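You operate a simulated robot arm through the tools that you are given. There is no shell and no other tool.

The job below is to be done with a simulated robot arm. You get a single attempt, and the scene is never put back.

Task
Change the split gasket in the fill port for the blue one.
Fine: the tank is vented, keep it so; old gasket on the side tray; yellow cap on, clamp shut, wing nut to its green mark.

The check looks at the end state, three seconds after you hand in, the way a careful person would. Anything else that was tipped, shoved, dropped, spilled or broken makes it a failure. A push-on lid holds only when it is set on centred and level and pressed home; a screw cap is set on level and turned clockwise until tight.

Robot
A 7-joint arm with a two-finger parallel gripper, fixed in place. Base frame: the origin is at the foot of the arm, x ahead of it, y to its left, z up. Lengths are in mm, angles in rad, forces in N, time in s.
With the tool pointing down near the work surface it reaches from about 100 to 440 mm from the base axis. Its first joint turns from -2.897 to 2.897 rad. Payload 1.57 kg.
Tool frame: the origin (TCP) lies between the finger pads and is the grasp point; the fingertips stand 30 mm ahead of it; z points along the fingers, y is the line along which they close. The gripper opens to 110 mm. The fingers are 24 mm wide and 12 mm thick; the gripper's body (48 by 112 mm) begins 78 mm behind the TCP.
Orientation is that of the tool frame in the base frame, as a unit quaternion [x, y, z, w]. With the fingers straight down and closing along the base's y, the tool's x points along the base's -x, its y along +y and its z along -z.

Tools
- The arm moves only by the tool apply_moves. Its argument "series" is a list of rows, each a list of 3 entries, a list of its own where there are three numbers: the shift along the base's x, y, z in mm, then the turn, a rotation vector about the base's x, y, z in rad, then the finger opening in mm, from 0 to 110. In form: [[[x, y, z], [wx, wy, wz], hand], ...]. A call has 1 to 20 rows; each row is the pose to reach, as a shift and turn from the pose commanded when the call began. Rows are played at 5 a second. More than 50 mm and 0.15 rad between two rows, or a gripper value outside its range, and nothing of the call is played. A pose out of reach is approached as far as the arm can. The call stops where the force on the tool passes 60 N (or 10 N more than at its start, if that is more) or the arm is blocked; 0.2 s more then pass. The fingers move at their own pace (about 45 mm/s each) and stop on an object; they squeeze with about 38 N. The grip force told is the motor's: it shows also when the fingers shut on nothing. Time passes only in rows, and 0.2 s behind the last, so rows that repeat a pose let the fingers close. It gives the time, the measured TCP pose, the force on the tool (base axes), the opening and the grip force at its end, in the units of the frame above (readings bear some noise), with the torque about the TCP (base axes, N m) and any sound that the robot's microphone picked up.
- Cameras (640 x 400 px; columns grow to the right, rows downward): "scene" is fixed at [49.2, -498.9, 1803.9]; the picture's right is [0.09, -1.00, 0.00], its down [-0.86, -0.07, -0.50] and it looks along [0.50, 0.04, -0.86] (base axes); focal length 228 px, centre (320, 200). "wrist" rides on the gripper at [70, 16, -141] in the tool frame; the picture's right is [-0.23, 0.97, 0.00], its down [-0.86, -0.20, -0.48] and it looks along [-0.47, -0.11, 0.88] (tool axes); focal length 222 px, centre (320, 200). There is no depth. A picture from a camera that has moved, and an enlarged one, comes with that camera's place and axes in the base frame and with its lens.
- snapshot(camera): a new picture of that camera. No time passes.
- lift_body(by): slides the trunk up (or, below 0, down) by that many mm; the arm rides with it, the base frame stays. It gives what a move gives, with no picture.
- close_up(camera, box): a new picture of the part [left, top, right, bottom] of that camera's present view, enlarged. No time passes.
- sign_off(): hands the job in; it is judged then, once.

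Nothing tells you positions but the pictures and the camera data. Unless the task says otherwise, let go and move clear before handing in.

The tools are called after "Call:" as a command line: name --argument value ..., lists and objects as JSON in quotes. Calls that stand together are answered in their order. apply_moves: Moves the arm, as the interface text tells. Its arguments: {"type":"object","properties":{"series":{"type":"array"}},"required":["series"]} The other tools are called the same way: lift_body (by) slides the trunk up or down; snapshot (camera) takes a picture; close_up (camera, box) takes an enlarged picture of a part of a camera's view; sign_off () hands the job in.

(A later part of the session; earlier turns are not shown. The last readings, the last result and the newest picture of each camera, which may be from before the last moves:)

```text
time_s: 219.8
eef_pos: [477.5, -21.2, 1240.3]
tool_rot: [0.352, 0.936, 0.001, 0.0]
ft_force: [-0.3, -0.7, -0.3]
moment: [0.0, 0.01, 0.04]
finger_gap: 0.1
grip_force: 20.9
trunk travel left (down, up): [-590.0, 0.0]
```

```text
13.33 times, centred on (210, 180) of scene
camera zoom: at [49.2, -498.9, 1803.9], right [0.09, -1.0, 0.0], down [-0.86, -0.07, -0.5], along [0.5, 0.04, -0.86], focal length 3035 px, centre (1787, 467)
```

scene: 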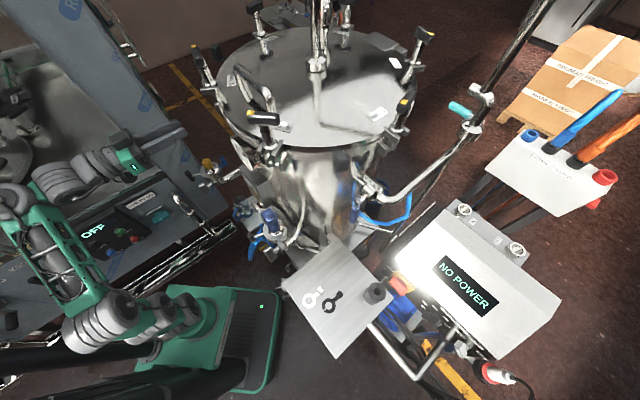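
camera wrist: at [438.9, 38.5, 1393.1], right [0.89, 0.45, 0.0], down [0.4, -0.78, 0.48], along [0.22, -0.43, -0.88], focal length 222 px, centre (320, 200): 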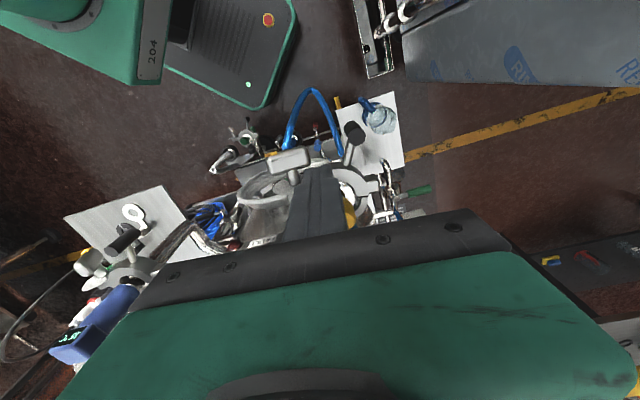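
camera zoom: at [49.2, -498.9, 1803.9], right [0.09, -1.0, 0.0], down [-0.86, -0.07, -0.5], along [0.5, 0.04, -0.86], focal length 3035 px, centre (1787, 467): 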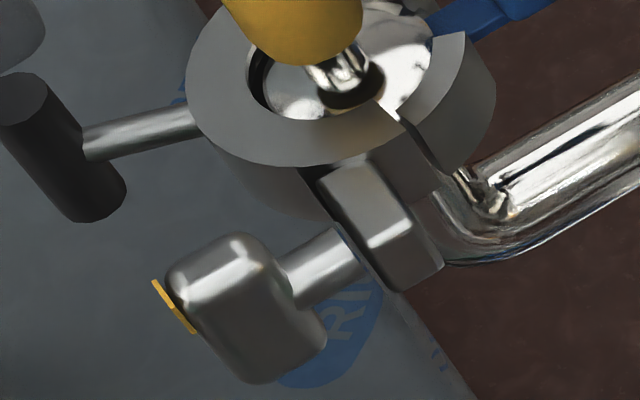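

The clamp is shut and the bar stands upright, centred near (445, -65). I'll push its top end over with the closed fingers from the inner side (this force also keeps the clamp closed): positioning first.

Call:
apply_moves --series '[[[-7, -11, 0], [0, 0, 0], 0], [[-13.5, -22, 0], [0, 0, 0], 0], [[-13.5, -22, 0], [0, 0, 0], 0]]'

Call:
lift_body --by -40

Call:
close_up --camera "scene" --box '[185, 150, 235, 195]'

Call:
close_up --camera "wrist" --box '[220, 80, 380, 240]'

```text
time_s: 220.6
eef_pos: [463.8, -42.4, 1239.9]
tool_rot: [0.352, 0.936, 0.001, 0.0]
ft_force: [0.5, 0.8, -0.4]
moment: [0.0, -0.03, 0.01]
finger_gap: 0.0
grip_force: 21.8
trunk travel left (down, up): [-590.0, 0.0]
```

```text
time_s: 221.4
eef_pos: [463.9, -42.3, 1201.0]
tool_rot: [0.353, 0.935, 0.002, 0.0]
ft_force: [-0.3, -1.0, 0.2]
moment: [0.0, 0.02, -0.01]
finger_gap: 0.0
grip_force: 21.3
trunk travel left (down, up): [-550.0, 40.0]
```

```text
8.89 times, centred on (210, 172) of scene
camera zoom: at [49.2, -498.9, 1803.9], right [0.09, -1.0, 0.0], down [-0.86, -0.07, -0.5], along [0.5, 0.04, -0.86], focal length 2023 px, centre (1298, 444)
```

zoom: 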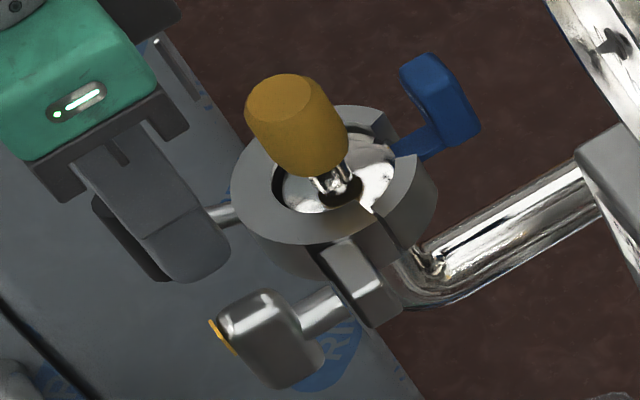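

```text
2.50 times, centred on (300, 160) of wrist
camera zoom: at [422.0, 16.0, 1340.6], right [0.81, 0.58, 0.0], down [0.51, -0.71, 0.48], along [0.28, -0.39, -0.88], focal length 555 px, centre (370, 300)
```

zoom: 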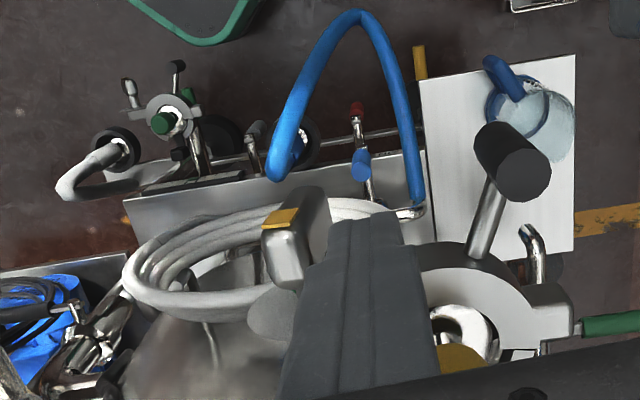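

The fingertips sit beside the bar but slightly too far out along the bolt. I'll shift them in line with the bar, go just above ring height, and push the bar's top over.

Call:
apply_moves --series '[[[1.8, -4.8, 0], [0, 0, 0], 0], [[3.5, -9.7, 0], [0, 0, 0], 0], [[3.5, -9.7, 0], [0, 0, 0], 0]]'

Call:
lift_body --by -10

Call:
close_up --camera "scene" --box '[185, 150, 235, 195]'

```text
time_s: 222.2
eef_pos: [466.8, -52.5, 1200.5]
tool_rot: [0.353, 0.936, 0.002, 0.001]
ft_force: [0.6, 0.5, -0.7]
moment: [-0.01, 0.01, 0.0]
finger_gap: 0.0
grip_force: 21.1
trunk travel left (down, up): [-550.0, 40.0]
```

```text
time_s: 222.8
eef_pos: [466.9, -52.7, 1190.7]
tool_rot: [0.353, 0.936, 0.0, 0.0]
ft_force: [0.8, -0.2, -0.1]
moment: [0.03, 0.01, -0.01]
finger_gap: 0.2
grip_force: 21.3
trunk travel left (down, up): [-540.0, 50.0]
```

```text
8.89 times, centred on (210, 172) of scene
camera zoom: at [49.2, -498.9, 1803.9], right [0.09, -1.0, 0.0], down [-0.86, -0.07, -0.5], along [0.5, 0.04, -0.86], focal length 2023 px, centre (1298, 444)
```

zoom: 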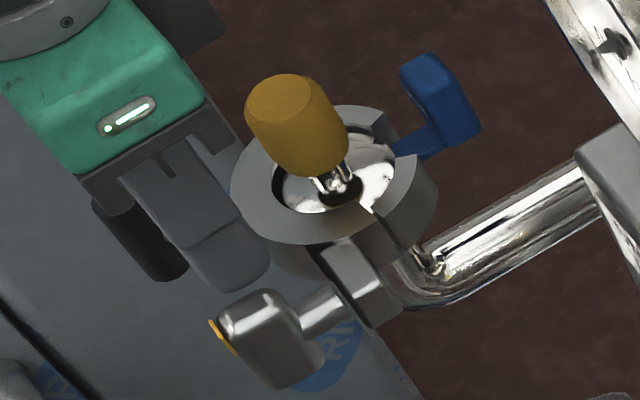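

In line now. Pushing the bar's top end over in small steps.

Call:
apply_moves --series '[[[-2.6, -3, 0], [0, 0, 0], 0], [[-5.3, -6, 0], [0, 0, 0], 0], [[-7.9, -9, 0], [0, 0, 0], 0], [[-10.5, -12, 0], [0, 0, 0], 0], [[-13.2, -15, 0], [0, 0, 0], 0], [[-13.2, -15, 0], [0, 0, 0], 0]]'

Call:
close_up --camera "scene" --box '[185, 150, 235, 195]'

Call:
close_up --camera "wrist" --box '[220, 80, 380, 240]'

```text
time_s: 224.2
eef_pos: [454.1, -67.4, 1190.7]
tool_rot: [0.353, 0.935, 0.002, 0.001]
ft_force: [0.6, -0.2, -0.4]
moment: [-0.02, 0.01, 0.02]
finger_gap: 0.0
grip_force: 21.4
trunk travel left (down, up): [-540.0, 50.0]
```

```text
8.89 times, centred on (210, 172) of scene
camera zoom: at [49.2, -498.9, 1803.9], right [0.09, -1.0, 0.0], down [-0.86, -0.07, -0.5], along [0.5, 0.04, -0.86], focal length 2023 px, centre (1298, 444)
```

zoom: 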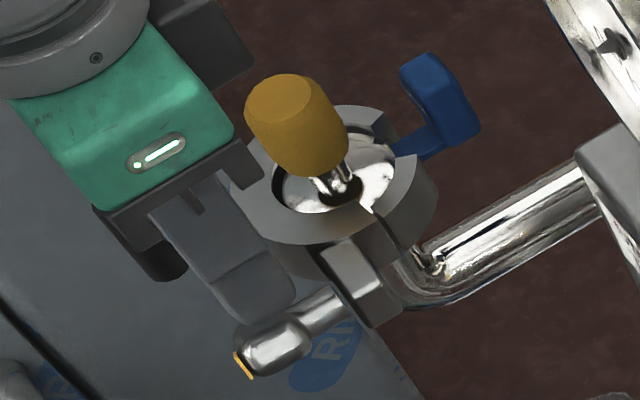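

```text
2.50 times, centred on (300, 160) of wrist
camera zoom: at [411.4, -9.0, 1331.4], right [0.81, 0.58, 0.0], down [0.51, -0.71, 0.48], along [0.28, -0.39, -0.88], focal length 555 px, centre (370, 300)
```

zoom: 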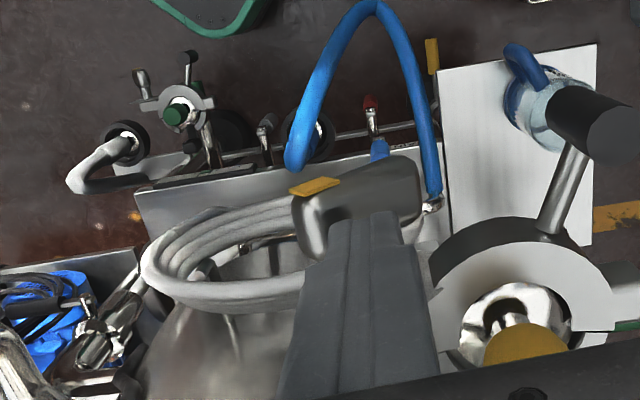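

The bar is turning the right way and the clamp stays shut. Pushing on a bit further.

Call:
apply_moves --series '[[[-2.6, -3, 0], [0, 0, 0], 0], [[-5.3, -6, 0], [0, 0, 0], 0], [[-7.9, -9, 0], [0, 0, 0], 0], [[-7.9, -9, 0], [0, 0, 0], 0]]'

Call:
close_up --camera "scene" --box '[185, 150, 235, 195]'

Call:
close_up --camera "wrist" --box '[220, 80, 380, 240]'

```text
time_s: 225.2
eef_pos: [446.1, -75.3, 1189.9]
tool_rot: [0.352, 0.936, 0.001, 0.002]
ft_force: [-0.3, -0.9, 2.1]
moment: [-0.02, -0.02, -0.02]
finger_gap: 0.0
grip_force: 21.4
trunk travel left (down, up): [-540.0, 50.0]
```

```text
8.89 times, centred on (210, 172) of scene
camera zoom: at [49.2, -498.9, 1803.9], right [0.09, -1.0, 0.0], down [-0.86, -0.07, -0.5], along [0.5, 0.04, -0.86], focal length 2023 px, centre (1298, 444)
```

zoom: 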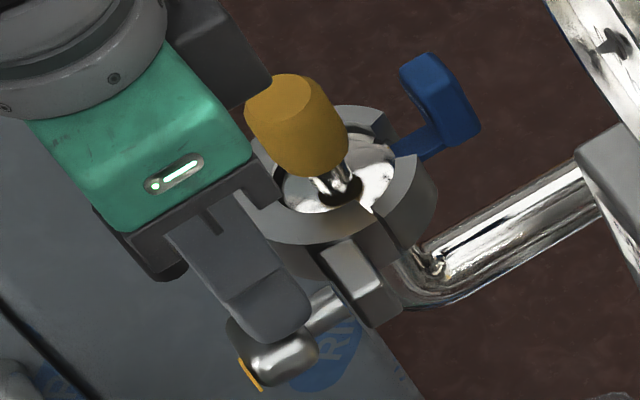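

```text
2.50 times, centred on (300, 160) of wrist
camera zoom: at [404.1, -17.4, 1331.1], right [0.81, 0.58, 0.0], down [0.51, -0.71, 0.48], along [0.28, -0.39, -0.88], focal length 555 px, centre (370, 300)
```

zoom: 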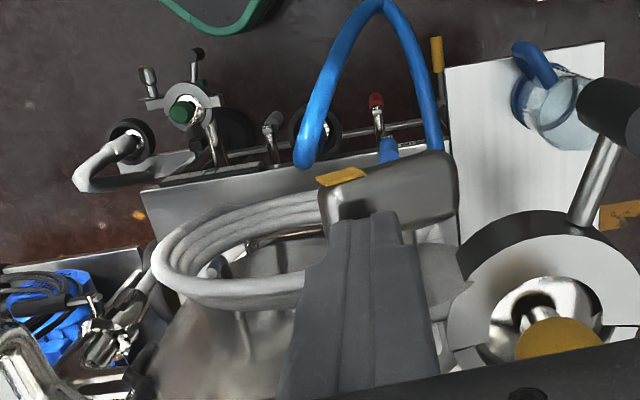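

The bar is near 70° now. Next: rise slightly, step over to the yellow end's side, and press down on it.

Call:
lift_body --by 12

Call:
apply_moves --series '[[[-6, -2, 0], [0, 0, 0], 0], [[-12, -4, 0], [0, 0, 0], 0], [[-18, -6.1, 0], [0, 0, 0], 0], [[-18, -6.1, 0], [0, 0, 0], 0]]'

Call:
close_up --camera "wrist" --box '[220, 80, 400, 240]'

Call:
close_up --camera "scene" --box '[185, 150, 235, 195]'

```text
time_s: 225.8
eef_pos: [446.0, -74.8, 1201.8]
tool_rot: [0.353, 0.936, 0.0, 0.001]
ft_force: [-0.5, -0.2, 0.0]
moment: [-0.01, 0.03, 0.03]
finger_gap: 0.3
grip_force: 21.5
trunk travel left (down, up): [-552.0, 38.0]
```

```text
time_s: 226.8
eef_pos: [427.5, -82.4, 1202.1]
tool_rot: [0.352, 0.936, 0.001, 0.0]
ft_force: [0.1, 0.3, -0.8]
moment: [0.02, -0.01, -0.03]
finger_gap: 0.1
grip_force: 21.3
trunk travel left (down, up): [-552.0, 38.0]
```

```text
2.50 times, centred on (310, 160) of wrist
camera zoom: at [385.6, -24.0, 1343.4], right [0.81, 0.58, 0.0], down [0.51, -0.71, 0.48], along [0.28, -0.39, -0.88], focal length 555 px, centre (345, 300)
```

zoom: 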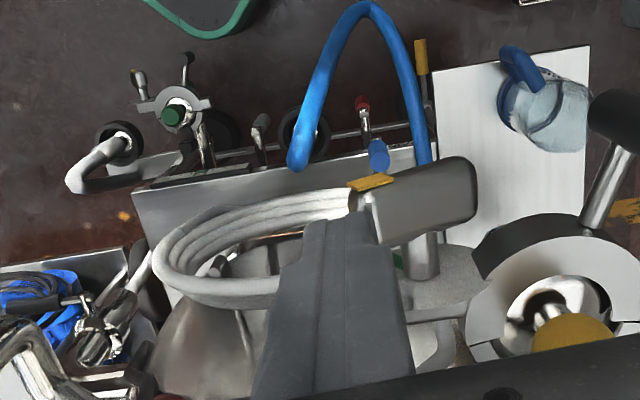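

```text
8.89 times, centred on (210, 172) of scene
camera zoom: at [49.2, -498.9, 1803.9], right [0.09, -1.0, 0.0], down [-0.86, -0.07, -0.5], along [0.5, 0.04, -0.86], focal length 2023 px, centre (1298, 444)
```

zoom: 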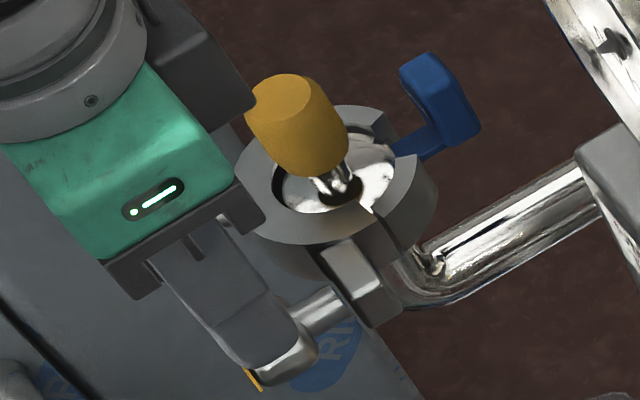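

The fingertips are over the yellow end, about 15 mm out from the axis. Pressing down in steps and watching the angle.

Call:
lift_body --by -14

Call:
apply_moves --series '[[[0, 0, -3], [0, 0, 0], 0], [[0, 0, -6], [0, 0, 0], 0], [[0, 0, -9], [0, 0, 0], 0], [[0, 0, -12], [0, 0, 0], 0], [[0, 0, -12], [0, 0, 0], 0]]'

Call:
close_up --camera "scene" --box '[185, 150, 235, 195]'

Call:
close_up --camera "wrist" --box '[220, 80, 400, 240]'

```text
time_s: 227.4
eef_pos: [427.6, -82.3, 1188.3]
tool_rot: [0.353, 0.936, 0.001, 0.001]
ft_force: [-0.6, -2.3, 3.3]
moment: [-0.03, 0.04, -0.06]
finger_gap: 0.0
grip_force: 21.3
trunk travel left (down, up): [-538.0, 52.0]
```

```text
time_s: 228.6
eef_pos: [426.3, -83.7, 1175.3]
tool_rot: [0.353, 0.936, 0.002, 0.001]
ft_force: [-8.0, -4.5, 5.6]
moment: [-0.08, 0.14, -0.09]
finger_gap: 0.0
grip_force: 21.2
trunk travel left (down, up): [-538.0, 52.0]
```

```text
8.89 times, centred on (210, 172) of scene
camera zoom: at [49.2, -498.9, 1803.9], right [0.09, -1.0, 0.0], down [-0.86, -0.07, -0.5], along [0.5, 0.04, -0.86], focal length 2023 px, centre (1298, 444)
```

zoom: 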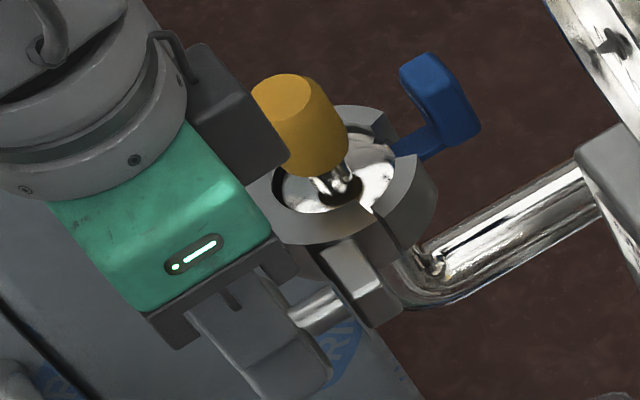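

```text
2.50 times, centred on (310, 160) of wrist
camera zoom: at [384.1, -24.5, 1317.2], right [0.81, 0.58, 0.0], down [0.51, -0.72, 0.48], along [0.28, -0.39, -0.88], focal length 555 px, centre (345, 300)
```

zoom: 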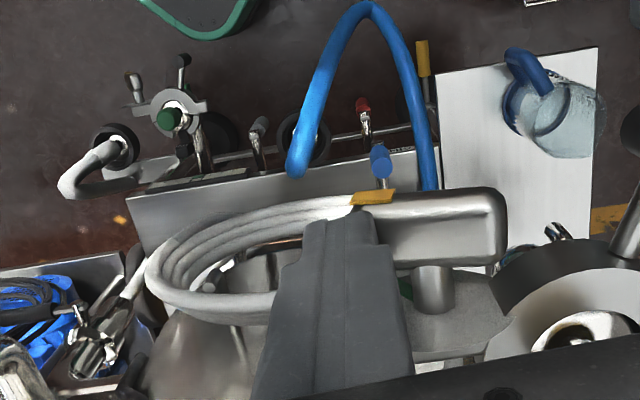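

It is turning with little force. Continuing down.

Call:
apply_moves --series '[[[0, 0, -3], [0, 0, 0], 0], [[0, 0, -6], [0, 0, 0], 0], [[0, 0, -9], [0, 0, 0], 0], [[0, 0, -9], [0, 0, 0], 0]]'

Call:
close_up --camera "wrist" --box '[220, 80, 400, 240]'

Call:
close_up --camera "scene" --box '[190, 160, 230, 200]'

```text
time_s: 229.6
eef_pos: [426.8, -83.4, 1167.7]
tool_rot: [0.353, 0.936, 0.002, 0.0]
ft_force: [-8.8, -4.4, 2.8]
moment: [-0.08, 0.18, -0.05]
finger_gap: 0.0
grip_force: 21.0
trunk travel left (down, up): [-538.0, 52.0]
```

```text
2.50 times, centred on (310, 160) of wrist
camera zoom: at [385.1, -24.3, 1308.3], right [0.81, 0.58, 0.0], down [0.51, -0.71, 0.48], along [0.28, -0.39, -0.88], focal length 555 px, centre (345, 300)
```

zoom: 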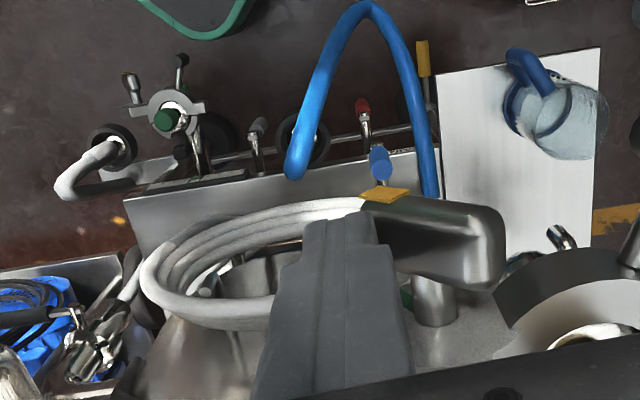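

```text
10.00 times, centred on (210, 180) of scene
camera zoom: at [49.2, -498.9, 1803.9], right [0.09, -1.0, 0.0], down [-0.86, -0.07, -0.5], along [0.5, 0.04, -0.86], focal length 2276 px, centre (1420, 400)
```

zoom: 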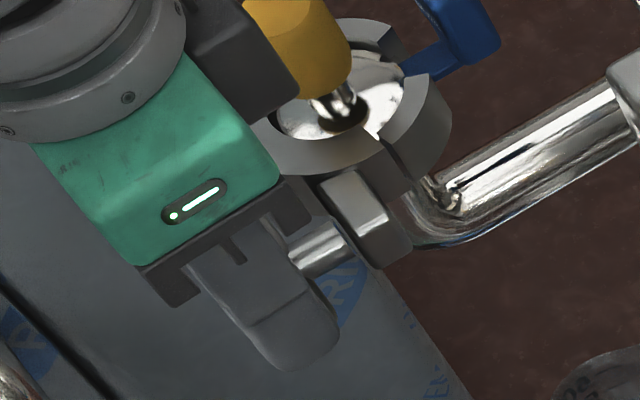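

Continuing; the far end is rising as it should.

Call:
apply_moves --series '[[[0, 0, -3], [0, 0, 0], 0], [[0, 0, -6], [0, 0, 0], 0], [[0, 0, -8], [0, 0, 0], 0], [[0, 0, -8], [0, 0, 0], 0]]'

Call:
close_up --camera "wrist" --box '[260, 80, 440, 240]'

Call:
close_up --camera "scene" --box '[190, 160, 230, 200]'

```text
time_s: 230.6
eef_pos: [429.2, -82.2, 1158.7]
tool_rot: [0.353, 0.936, 0.001, 0.0]
ft_force: [-1.3, -2.1, 4.1]
moment: [-0.04, -0.02, -0.02]
finger_gap: 0.0
grip_force: 20.8
trunk travel left (down, up): [-538.0, 52.0]
```

```text
2.50 times, centred on (350, 160) of wrist
camera zoom: at [386.4, -24.0, 1300.2], right [0.81, 0.58, 0.0], down [0.51, -0.71, 0.48], along [0.28, -0.39, -0.88], focal length 555 px, centre (245, 300)
```

zoom: 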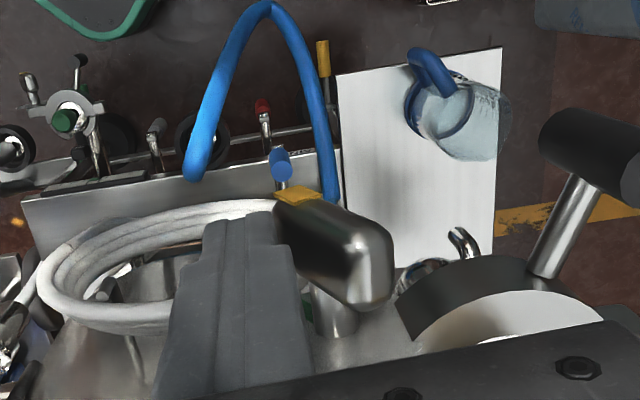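

```text
10.00 times, centred on (210, 180) of scene
camera zoom: at [49.2, -498.9, 1803.9], right [0.09, -1.0, 0.0], down [-0.86, -0.07, -0.5], along [0.5, 0.04, -0.86], focal length 2276 px, centre (1420, 400)
```

zoom: 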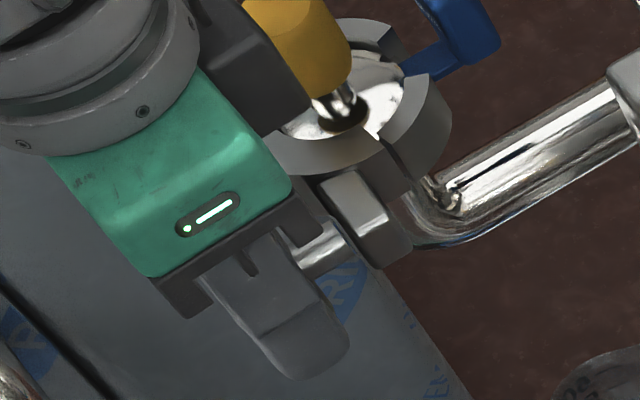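

By my estimate the bar is now close to the mark (about 155°). I'll lift off and check the angle of the yellow end against the green mark.

Call:
lift_body --by 50

Call:
close_up --camera "wrist" --box '[260, 80, 440, 240]'

Call:
close_up --camera "scene" --box '[190, 160, 230, 200]'

```text
time_s: 231.5
eef_pos: [428.1, -82.4, 1210.0]
tool_rot: [0.353, 0.936, 0.001, 0.0]
ft_force: [-0.4, -0.2, 0.4]
moment: [-0.04, 0.01, 0.03]
finger_gap: 0.2
grip_force: 21.3
trunk travel left (down, up): [-588.0, 2.0]
```

```text
2.50 times, centred on (350, 160) of wrist
camera zoom: at [386.7, -23.7, 1350.5], right [0.81, 0.58, 0.0], down [0.51, -0.71, 0.48], along [0.28, -0.39, -0.88], focal length 555 px, centre (245, 300)
```

zoom: 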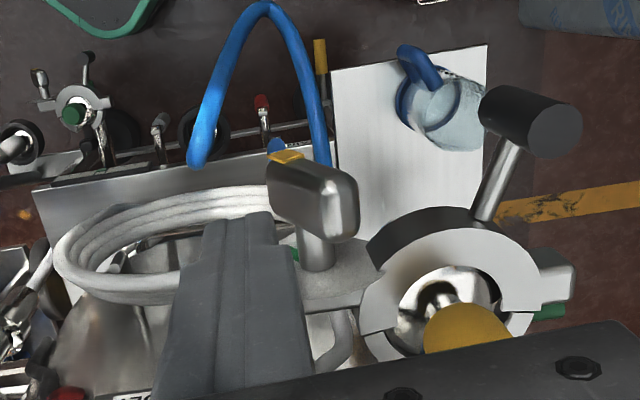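

```text
10.00 times, centred on (210, 180) of scene
camera zoom: at [49.2, -498.9, 1803.9], right [0.09, -1.0, 0.0], down [-0.86, -0.07, -0.5], along [0.5, 0.04, -0.86], focal length 2276 px, centre (1420, 400)
```

zoom: 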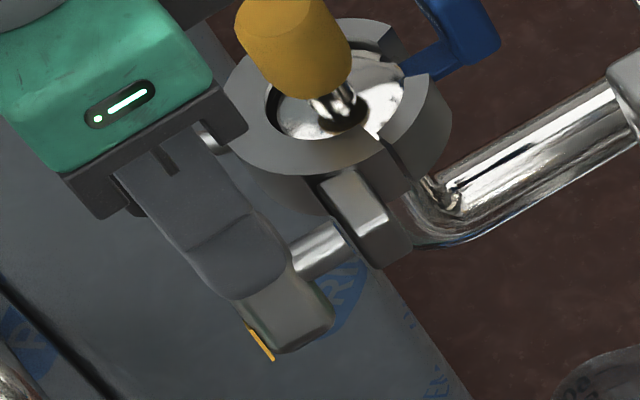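

I need a proper look along the bolt to compare yellow with green. I'll rise and tilt to about 60°, which puts the camera level and looking straight along the bolt from outside.

Call:
apply_moves --series '[[[2, 4, 15], [-0.086, -0.098, 0], 0], [[4, 8, 30], [-0.173, -0.197, 0], 0], [[6, 12, 45], [-0.259, -0.295, 0], 0], [[8, 16, 60], [-0.345, -0.394, 0], 0], [[10, 20, 75], [-0.431, -0.492, 0], 0], [[12, 24, 90], [-0.518, -0.59, 0], 0], [[14, 28, 105], [-0.604, -0.689, 0], 0], [[16, 32, 120], [-0.69, -0.787, 0], 0], [[16, 32, 120], [-0.69, -0.787, 0], 0]]'

Call:
snapshot --camera "wrist"

```text
time_s: 233.5
eef_pos: [444.5, -50.6, 1329.9]
tool_rot: [0.304, 0.81, -0.174, 0.47]
ft_force: [-0.5, 0.0, 0.3]
moment: [0.0, 0.03, -0.03]
finger_gap: 0.0
grip_force: 21.6
trunk travel left (down, up): [-588.0, 2.0]
```

```text
taken
camera wrist: at [336.9, 66.2, 1339.7], right [0.73, 0.66, 0.2], down [-0.12, -0.16, 0.98], along [0.68, -0.74, -0.03], focal length 222 px, centre (320, 200)
```

wrist: 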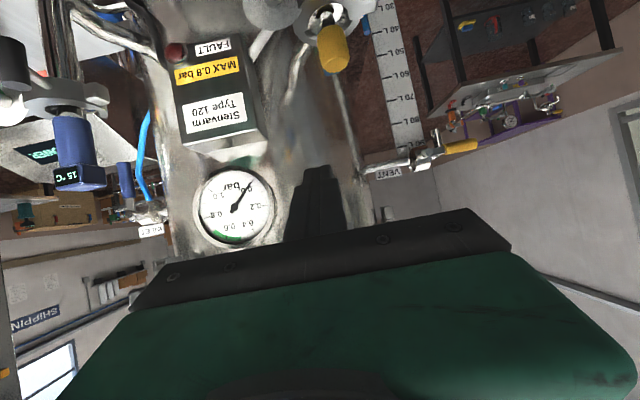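

Smooth. Lowering the trunk so that the camera is just above bolt height.

Call:
lift_body --by -110

Call:
snapshot --camera "wrist"

Call:
close_up --camera "wrist" --box '[220, 20, 360, 160]'

```text
time_s: 235.0
eef_pos: [445.1, -49.1, 1220.2]
tool_rot: [0.304, 0.811, -0.174, 0.469]
ft_force: [-0.1, -0.4, -0.2]
moment: [0.0, -0.01, 0.0]
finger_gap: 0.1
grip_force: 20.8
trunk travel left (down, up): [-478.0, 112.0]
```

```text
taken
camera wrist: at [336.9, 66.1, 1229.7], right [0.73, 0.66, 0.2], down [-0.12, -0.16, 0.98], along [0.68, -0.74, -0.04], focal length 222 px, centre (320, 200)
```

wrist: 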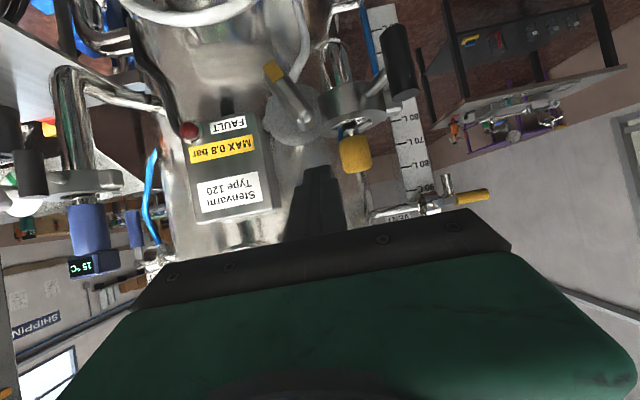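

```text
2.86 times, centred on (290, 90) of wrist
camera zoom: at [336.9, 66.1, 1229.7], right [0.73, 0.66, 0.2], down [-0.12, -0.16, 0.98], along [0.68, -0.74, -0.04], focal length 635 px, centre (406, 514)
```

zoom: 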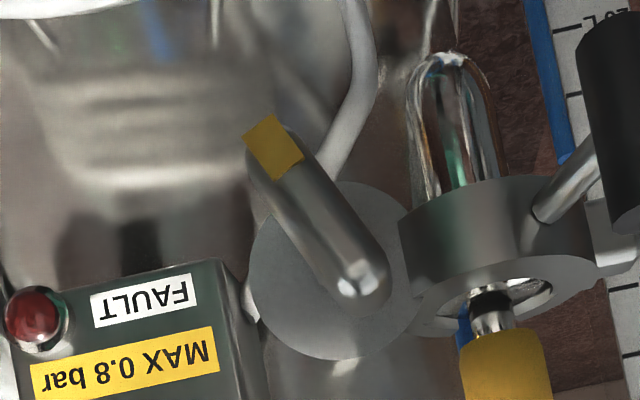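

I can see the bar at about 158° and the green mark seems hidden right behind it. Zooming closer to find the green edge.

Call:
close_up --camera "wrist" --box '[255, 40, 325, 120]'

Call:
close_up --camera "scene" --box '[195, 165, 225, 195]'

Call:
close_up --camera "wrist" --box '[0, 120, 130, 230]'

```text
5.00 times, centred on (290, 80) of wrist
camera zoom: at [336.9, 66.1, 1229.7], right [0.73, 0.66, 0.2], down [-0.12, -0.16, 0.98], along [0.68, -0.74, -0.04], focal length 1111 px, centre (470, 800)
```

zoom: 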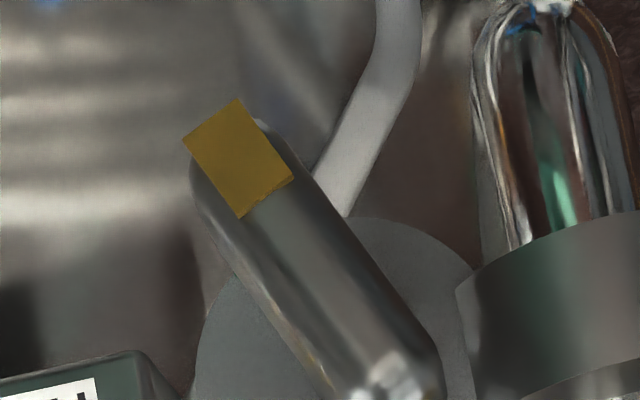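

```text
13.33 times, centred on (210, 180) of scene
camera zoom: at [49.2, -498.9, 1803.9], right [0.09, -1.0, 0.0], down [-0.86, -0.07, -0.5], along [0.5, 0.04, -0.86], focal length 3035 px, centre (1787, 467)
```

zoom: 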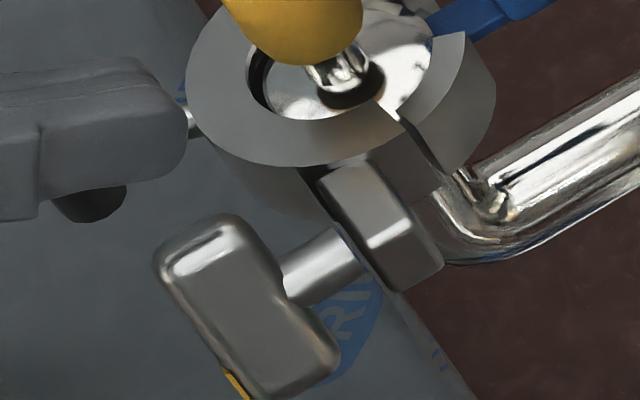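

```text
3.64 times, centred on (65, 175) of wrist
camera zoom: at [336.9, 66.1, 1229.7], right [0.73, 0.66, 0.2], down [-0.12, -0.16, 0.98], along [0.68, -0.74, -0.04], focal length 808 px, centre (1247, 291)
```

zoom: 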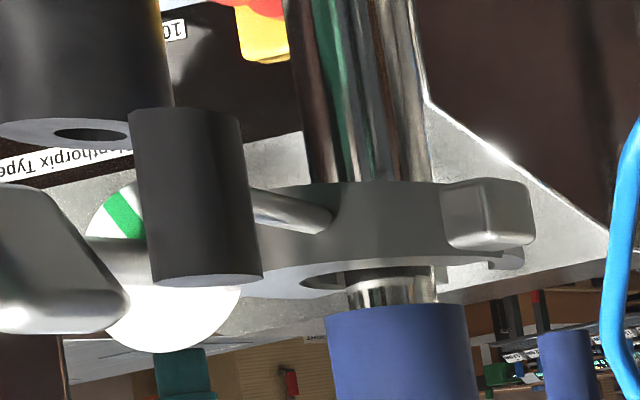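

The yellow end measures about 158° and the green mark about 153°, so it is roughly 5° past. I'll make a gentle correction: go back to the vertical tool on the outer side of the bar.

Call:
lift_body --by 110

Call:
apply_moves --series '[[[-2, -4, -15], [0.086, 0.098, 0], 0], [[-4, -8, -30], [0.173, 0.197, 0], 0], [[-6, -12, -45], [0.259, 0.295, 0], 0], [[-8, -16, -60], [0.345, 0.394, 0], 0], [[-10, -20, -75], [0.431, 0.492, 0], 0], [[-12, -24, -90], [0.518, 0.59, 0], 0], [[-14, -28, -105], [0.604, 0.689, 0], 0], [[-16, -32, -115], [0.69, 0.787, 0], 0], [[-16, -32, -115], [0.69, 0.787, 0], 0]]'

Call:
close_up --camera "wrist" --box '[260, 80, 440, 240]'

Call:
close_up --camera "scene" --box '[185, 150, 235, 200]'

```text
time_s: 236.4
eef_pos: [444.9, -49.7, 1329.8]
tool_rot: [0.304, 0.811, -0.174, 0.469]
ft_force: [0.1, -0.5, 0.2]
moment: [0.0, 0.01, -0.02]
finger_gap: 0.0
grip_force: 20.8
trunk travel left (down, up): [-588.0, 2.0]
```

```text
time_s: 238.4
eef_pos: [427.0, -80.2, 1215.3]
tool_rot: [0.353, 0.936, 0.001, 0.0]
ft_force: [-0.3, 0.3, 0.3]
moment: [0.02, 0.01, 0.0]
finger_gap: 0.0
grip_force: 21.0
trunk travel left (down, up): [-588.0, 2.0]
```

```text
2.50 times, centred on (350, 160) of wrist
camera zoom: at [386.5, -22.0, 1356.2], right [0.81, 0.58, 0.0], down [0.51, -0.72, 0.48], along [0.28, -0.39, -0.88], focal length 555 px, centre (245, 300)
```

zoom: 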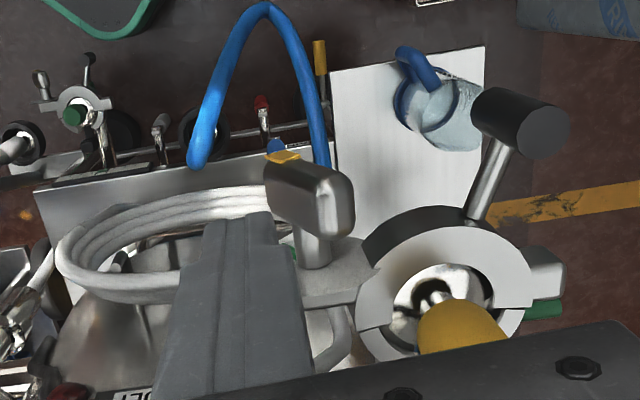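

```text
8.00 times, centred on (210, 175) of scene
camera zoom: at [49.2, -498.9, 1803.9], right [0.09, -1.0, 0.0], down [-0.86, -0.07, -0.5], along [0.5, 0.04, -0.86], focal length 1821 px, centre (1200, 400)
```

zoom: 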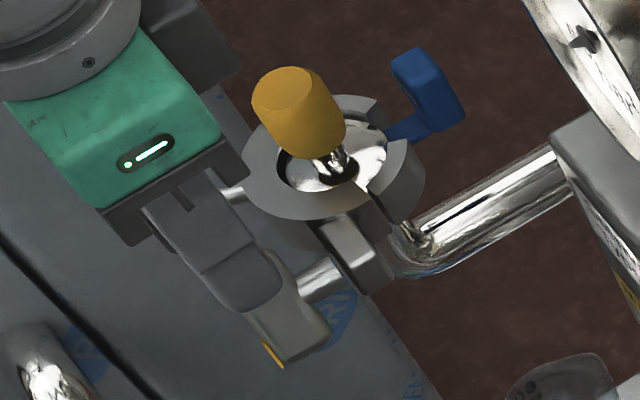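

Good position beside the bar's upper part on the outer side. Lowering, then nudging toward it a millimetre at a time until contact.

Call:
lift_body --by -33

Call:
apply_moves --series '[[[1.3, 1.5, 0], [0, 0, 0], 0], [[2.6, 3, 0], [0, 0, 0], 0], [[3.9, 4.5, 0], [0, 0, 0], 0], [[4.6, 5.3, 0], [0, 0, 0], 0], [[4.6, 5.3, 0], [0, 0, 0], 0]]'

Call:
close_up --camera "wrist" --box '[260, 80, 440, 240]'

```text
time_s: 239.2
eef_pos: [428.5, -80.2, 1181.9]
tool_rot: [0.353, 0.936, 0.001, 0.001]
ft_force: [-0.1, -0.8, 0.5]
moment: [0.01, 0.03, 0.0]
finger_gap: 0.0
grip_force: 20.9
trunk travel left (down, up): [-555.0, 35.0]
```

```text
time_s: 240.4
eef_pos: [434.1, -75.9, 1180.8]
tool_rot: [0.353, 0.936, 0.0, 0.0]
ft_force: [0.2, -0.7, 0.6]
moment: [0.02, -0.02, 0.03]
finger_gap: 0.1
grip_force: 20.7
trunk travel left (down, up): [-555.0, 35.0]
```

```text
2.50 times, centred on (350, 160) of wrist
camera zoom: at [391.4, -16.7, 1322.6], right [0.81, 0.58, 0.0], down [0.51, -0.71, 0.48], along [0.28, -0.39, -0.88], focal length 555 px, centre (245, 300)
```

zoom: 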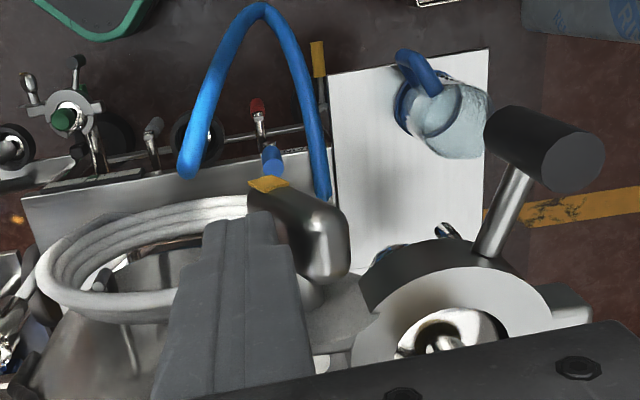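

Not touching yet. Creeping in by small steps with force readings.

Call:
apply_moves --series '[[[0.7, 0.75, 0], [0, 0, 0], 0], [[1.3, 1.5, 0], [0, 0, 0], 0], [[1.3, 1.5, 0], [0, 0, 0], 0]]'

Call:
apply_moves --series '[[[0.65, 0.75, 0], [0, 0, 0], 0], [[0.65, 0.75, 0], [0, 0, 0], 0]]'

Call:
apply_moves --series '[[[0.65, 0.75, 0], [0, 0, 0], 0], [[0.65, 0.75, 0], [0, 0, 0], 0]]'

```text
time_s: 241.2
eef_pos: [434.6, -73.7, 1182.0]
tool_rot: [0.352, 0.936, 0.001, 0.0]
ft_force: [0.7, 0.3, -0.7]
moment: [0.0, -0.01, 0.02]
finger_gap: 0.0
grip_force: 21.2
trunk travel left (down, up): [-555.0, 35.0]
```

```text
time_s: 241.8
eef_pos: [434.5, -73.2, 1181.2]
tool_rot: [0.352, 0.936, 0.001, 0.0]
ft_force: [-3.9, -3.6, -0.1]
moment: [-0.07, 0.1, -0.03]
finger_gap: 0.1
grip_force: 21.2
trunk travel left (down, up): [-555.0, 35.0]
```

```text
time_s: 242.4
eef_pos: [435.9, -73.5, 1182.9]
tool_rot: [0.352, 0.936, 0.001, 0.001]
ft_force: [-7.3, -5.1, -0.7]
moment: [-0.16, 0.25, -0.12]
finger_gap: 0.0
grip_force: 21.6
trunk travel left (down, up): [-555.0, 35.0]
```

Contact felt (about 9 N). Two more millimetres to turn it back a few degrees, then I check the clamp and the angle.

Call:
apply_moves --series '[[[0.65, 0.75, 0], [0, 0, 0], 0], [[1.2, 1.35, 0], [0, 0, 0], 0], [[1.2, 1.35, 0], [0, 0, 0], 0]]'

Call:
close_up --camera "scene" --box '[185, 150, 235, 200]'

Call:
close_up --camera "wrist" --box '[260, 80, 440, 240]'

```text
time_s: 243.2
eef_pos: [436.2, -73.1, 1183.3]
tool_rot: [0.353, 0.936, 0.002, 0.002]
ft_force: [-10.0, -10.1, 8.7]
moment: [-0.31, 0.1, -0.18]
finger_gap: 0.0
grip_force: 21.6
trunk travel left (down, up): [-555.0, 35.0]
```

```text
8.00 times, centred on (210, 175) of scene
camera zoom: at [49.2, -498.9, 1803.9], right [0.09, -1.0, 0.0], down [-0.86, -0.07, -0.5], along [0.5, 0.04, -0.86], focal length 1821 px, centre (1200, 400)
```

zoom: 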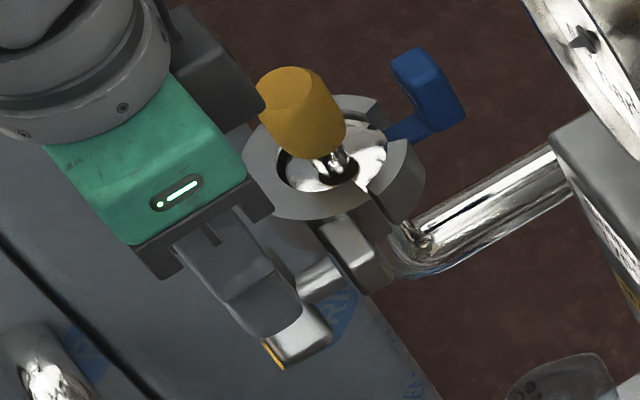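

```text
2.50 times, centred on (350, 160) of wrist
camera zoom: at [393.5, -13.6, 1323.9], right [0.81, 0.58, 0.01], down [0.51, -0.72, 0.48], along [0.28, -0.39, -0.88], focal length 555 px, centre (245, 300)
```

zoom: 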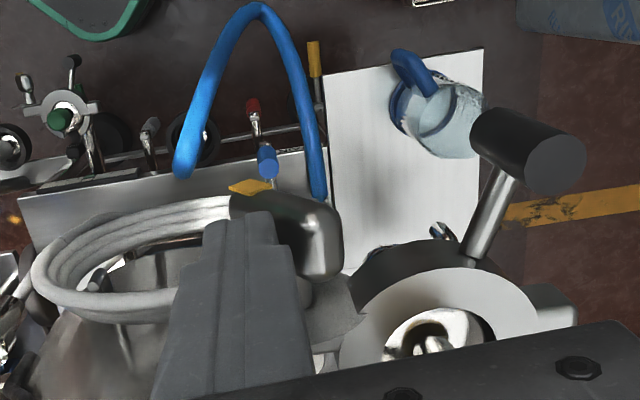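

The bar shifted a few degrees and the clamp stays shut. Backing off and checking again along the bolt.

Call:
apply_moves --series '[[[-2, -2.3, 0], [0, 0, 0], 0], [[-5, -5.7, 0], [0, 0, 0], 0], [[-8, -9, 0], [0, 0, 0], 0]]'

Call:
lift_body --by 35

Call:
apply_moves --series '[[[2, 4, 15], [-0.086, -0.098, 0], 0], [[4, 8, 30], [-0.173, -0.197, 0], 0], [[6, 12, 45], [-0.259, -0.295, 0], 0], [[8, 16, 60], [-0.345, -0.394, 0], 0], [[10, 20, 75], [-0.431, -0.492, 0], 0], [[12, 24, 90], [-0.518, -0.59, 0], 0], [[14, 28, 105], [-0.604, -0.689, 0], 0], [[16, 32, 115], [-0.69, -0.787, 0], 0], [[16, 32, 115], [-0.69, -0.787, 0], 0]]'

Call:
lift_body --by -110

Call:
close_up --camera "wrist" --box '[255, 40, 325, 120]'

Call:
close_up --camera "wrist" --box '[220, 20, 360, 160]'

```text
time_s: 244.0
eef_pos: [428.5, -79.7, 1181.6]
tool_rot: [0.353, 0.936, 0.0, 0.0]
ft_force: [-0.8, -0.3, -0.2]
moment: [0.0, 0.0, -0.03]
finger_gap: 0.0
grip_force: 21.4
trunk travel left (down, up): [-555.0, 35.0]
```

```text
time_s: 244.8
eef_pos: [429.6, -79.6, 1217.3]
tool_rot: [0.352, 0.936, 0.0, 0.0]
ft_force: [-0.8, -1.1, -0.2]
moment: [-0.01, 0.0, 0.03]
finger_gap: 0.1
grip_force: 20.7
trunk travel left (down, up): [-590.0, 0.0]
```

```text
time_s: 246.8
eef_pos: [446.4, -46.1, 1331.3]
tool_rot: [0.304, 0.81, -0.175, 0.469]
ft_force: [-0.6, -0.9, 0.3]
moment: [0.0, 0.02, 0.03]
finger_gap: 0.1
grip_force: 21.5
trunk travel left (down, up): [-590.0, 0.0]
```

```text
time_s: 248.2
eef_pos: [444.9, -45.9, 1220.5]
tool_rot: [0.305, 0.81, -0.175, 0.469]
ft_force: [0.0, 0.2, 0.8]
moment: [0.04, -0.01, 0.04]
finger_gap: 0.0
grip_force: 21.2
trunk travel left (down, up): [-480.0, 110.0]
```

```text
5.00 times, centred on (290, 80) of wrist
camera zoom: at [337.5, 69.7, 1230.2], right [0.73, 0.66, 0.2], down [-0.12, -0.16, 0.98], along [0.68, -0.74, -0.04], focal length 1111 px, centre (470, 800)
```

zoom: 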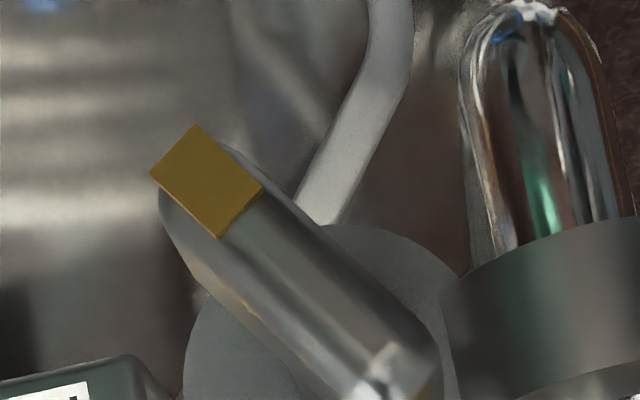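

```text
2.86 times, centred on (290, 90) of wrist
camera zoom: at [337.5, 69.7, 1230.2], right [0.73, 0.66, 0.2], down [-0.12, -0.16, 0.98], along [0.68, -0.74, -0.04], focal length 635 px, centre (406, 514)
```

zoom: 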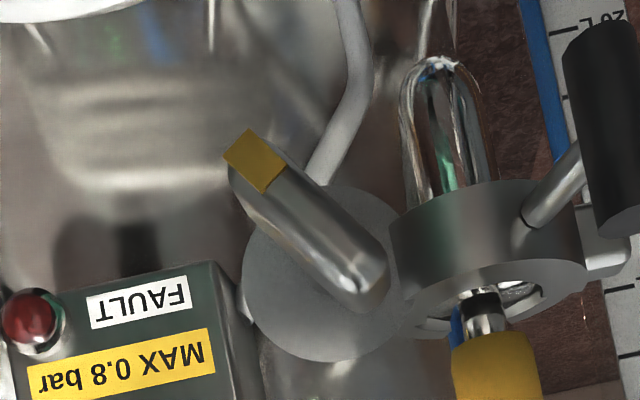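

It overcorrected a little: yellow now about 147° against green about 153°. The vertical press was well calibrated (depth gives the angle), so I'll use it again to stop at 153°: back to the vertical tool over the yellow side.

Call:
lift_body --by 110

Call:
apply_moves --series '[[[-2, -4, -15], [0.086, 0.098, 0], 0], [[-4, -8, -30], [0.173, 0.197, 0], 0], [[-6, -12, -45], [0.259, 0.295, 0], 0], [[-8, -16, -60], [0.345, 0.394, 0], 0], [[-10, -20, -75], [0.431, 0.492, 0], 0], [[-12, -24, -90], [0.518, 0.59, 0], 0], [[-14, -29, -105], [0.604, 0.689, 0], 0], [[-16.5, -35.5, -115], [0.69, 0.787, 0], 0], [[-16.5, -35.5, -115], [0.69, 0.787, 0], 0]]'

Call:
lift_body --by -36

Call:
close_up --camera "wrist" --box '[260, 80, 440, 240]'

```text
time_s: 249.6
eef_pos: [446.0, -45.8, 1330.8]
tool_rot: [0.304, 0.81, -0.175, 0.469]
ft_force: [-0.2, -0.4, 0.0]
moment: [0.03, 0.02, 0.02]
finger_gap: 0.0
grip_force: 21.1
trunk travel left (down, up): [-590.0, 0.0]
```

```text
time_s: 251.6
eef_pos: [429.6, -82.4, 1214.7]
tool_rot: [0.353, 0.936, 0.001, 0.001]
ft_force: [0.7, -1.0, 0.0]
moment: [0.0, -0.01, -0.01]
finger_gap: 0.0
grip_force: 21.6
trunk travel left (down, up): [-590.0, 0.0]
```

```text
time_s: 252.4
eef_pos: [429.6, -82.5, 1178.7]
tool_rot: [0.353, 0.936, 0.001, -0.001]
ft_force: [0.8, 0.9, -0.1]
moment: [0.01, 0.02, 0.01]
finger_gap: 0.0
grip_force: 21.7
trunk travel left (down, up): [-554.0, 36.0]
```

```text
2.50 times, centred on (350, 160) of wrist
camera zoom: at [387.8, -24.2, 1320.6], right [0.81, 0.58, 0.0], down [0.51, -0.71, 0.48], along [0.28, -0.39, -0.88], focal length 555 px, centre (245, 300)
```

zoom: 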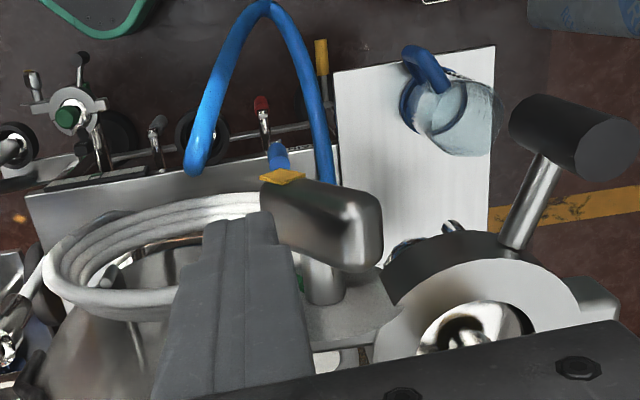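

Right over the same spot. Pressing down slowly to the depth that corresponds to 153°.

Call:
apply_moves --series '[[[0, 0, -4], [0, 0, 0], 0], [[0, 0, -8], [0, 0, 0], 0], [[0, 0, -11], [0, 0, 0], 0], [[0, 0, -13], [0, 0, 0], 0], [[0, 0, -14], [0, 0, 0], 0], [[0, 0, -15], [0, 0, 0], 0], [[0, 0, -16], [0, 0, 0], 0], [[0, 0, -16], [0, 0, 0], 0]]'

Call:
close_up --camera "wrist" --box '[260, 80, 440, 240]'

```text
time_s: 254.2
eef_pos: [429.5, -82.4, 1162.7]
tool_rot: [0.353, 0.936, 0.002, 0.001]
ft_force: [-2.0, -1.0, 7.0]
moment: [-0.03, -0.02, -0.01]
finger_gap: 0.1
grip_force: 21.2
trunk travel left (down, up): [-554.0, 36.0]
```

```text
2.50 times, centred on (350, 160) of wrist
camera zoom: at [387.6, -24.5, 1304.5], right [0.81, 0.58, 0.0], down [0.51, -0.71, 0.48], along [0.28, -0.39, -0.88], focal length 555 px, centre (245, 300)
```

zoom: 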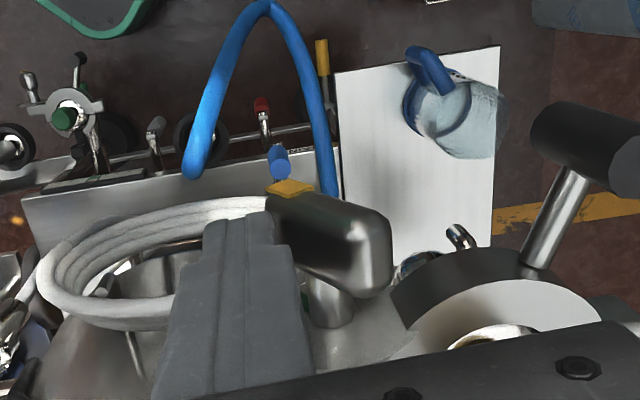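

Light contact, as expected at that depth. Lifting off and checking along the bolt again.

Call:
lift_body --by 36

Call:
apply_moves --series '[[[2, 4, 20], [-0.086, -0.098, 0], 0], [[4, 8, 40], [-0.173, -0.197, 0], 0], [[6, 12, 60], [-0.259, -0.295, 0], 0], [[8, 16, 78], [-0.345, -0.394, 0], 0], [[10, 20, 95], [-0.431, -0.492, 0], 0], [[12, 24, 110], [-0.518, -0.59, 0], 0], [[14, 28, 122], [-0.604, -0.689, 0], 0], [[16, 32, 131], [-0.69, -0.787, 0], 0], [[16, 32, 131], [-0.69, -0.787, 0], 0]]'

Call:
lift_body --by -110

Call:
close_up --camera "wrist" --box '[255, 40, 325, 120]'

Call:
close_up --camera "scene" --box '[190, 150, 230, 200]'

```text
time_s: 255.0
eef_pos: [429.2, -83.3, 1198.2]
tool_rot: [0.353, 0.936, 0.002, -0.001]
ft_force: [-0.2, -0.6, 0.6]
moment: [-0.02, 0.0, 0.01]
finger_gap: 0.1
grip_force: 20.9
trunk travel left (down, up): [-590.0, 0.0]
```

```text
time_s: 257.0
eef_pos: [446.7, -50.9, 1330.9]
tool_rot: [0.304, 0.81, -0.175, 0.469]
ft_force: [-0.8, 0.3, 0.1]
moment: [0.0, 0.03, -0.01]
finger_gap: 0.0
grip_force: 21.1
trunk travel left (down, up): [-590.0, 0.0]
```

```text
time_s: 258.4
eef_pos: [446.3, -52.5, 1220.9]
tool_rot: [0.305, 0.81, -0.175, 0.469]
ft_force: [-0.3, 0.1, 0.3]
moment: [-0.01, -0.02, 0.01]
finger_gap: 0.0
grip_force: 21.3
trunk travel left (down, up): [-480.0, 110.0]
```

```text
5.00 times, centred on (290, 80) of wrist
camera zoom: at [338.4, 64.9, 1231.1], right [0.73, 0.66, 0.2], down [-0.12, -0.16, 0.98], along [0.68, -0.74, -0.04], focal length 1111 px, centre (470, 800)
```

zoom: 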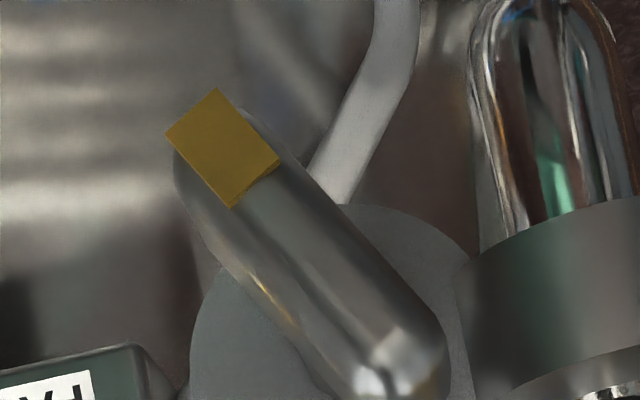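

```text
8.00 times, centred on (210, 175) of scene
camera zoom: at [49.2, -498.9, 1803.9], right [0.09, -1.0, 0.0], down [-0.86, -0.07, -0.5], along [0.5, 0.04, -0.86], focal length 1821 px, centre (1200, 400)
```

zoom: 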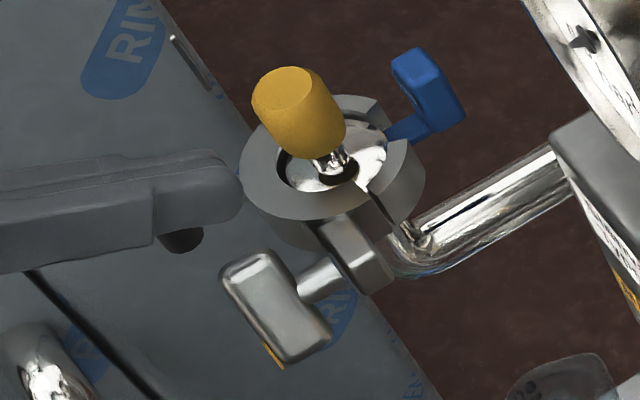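

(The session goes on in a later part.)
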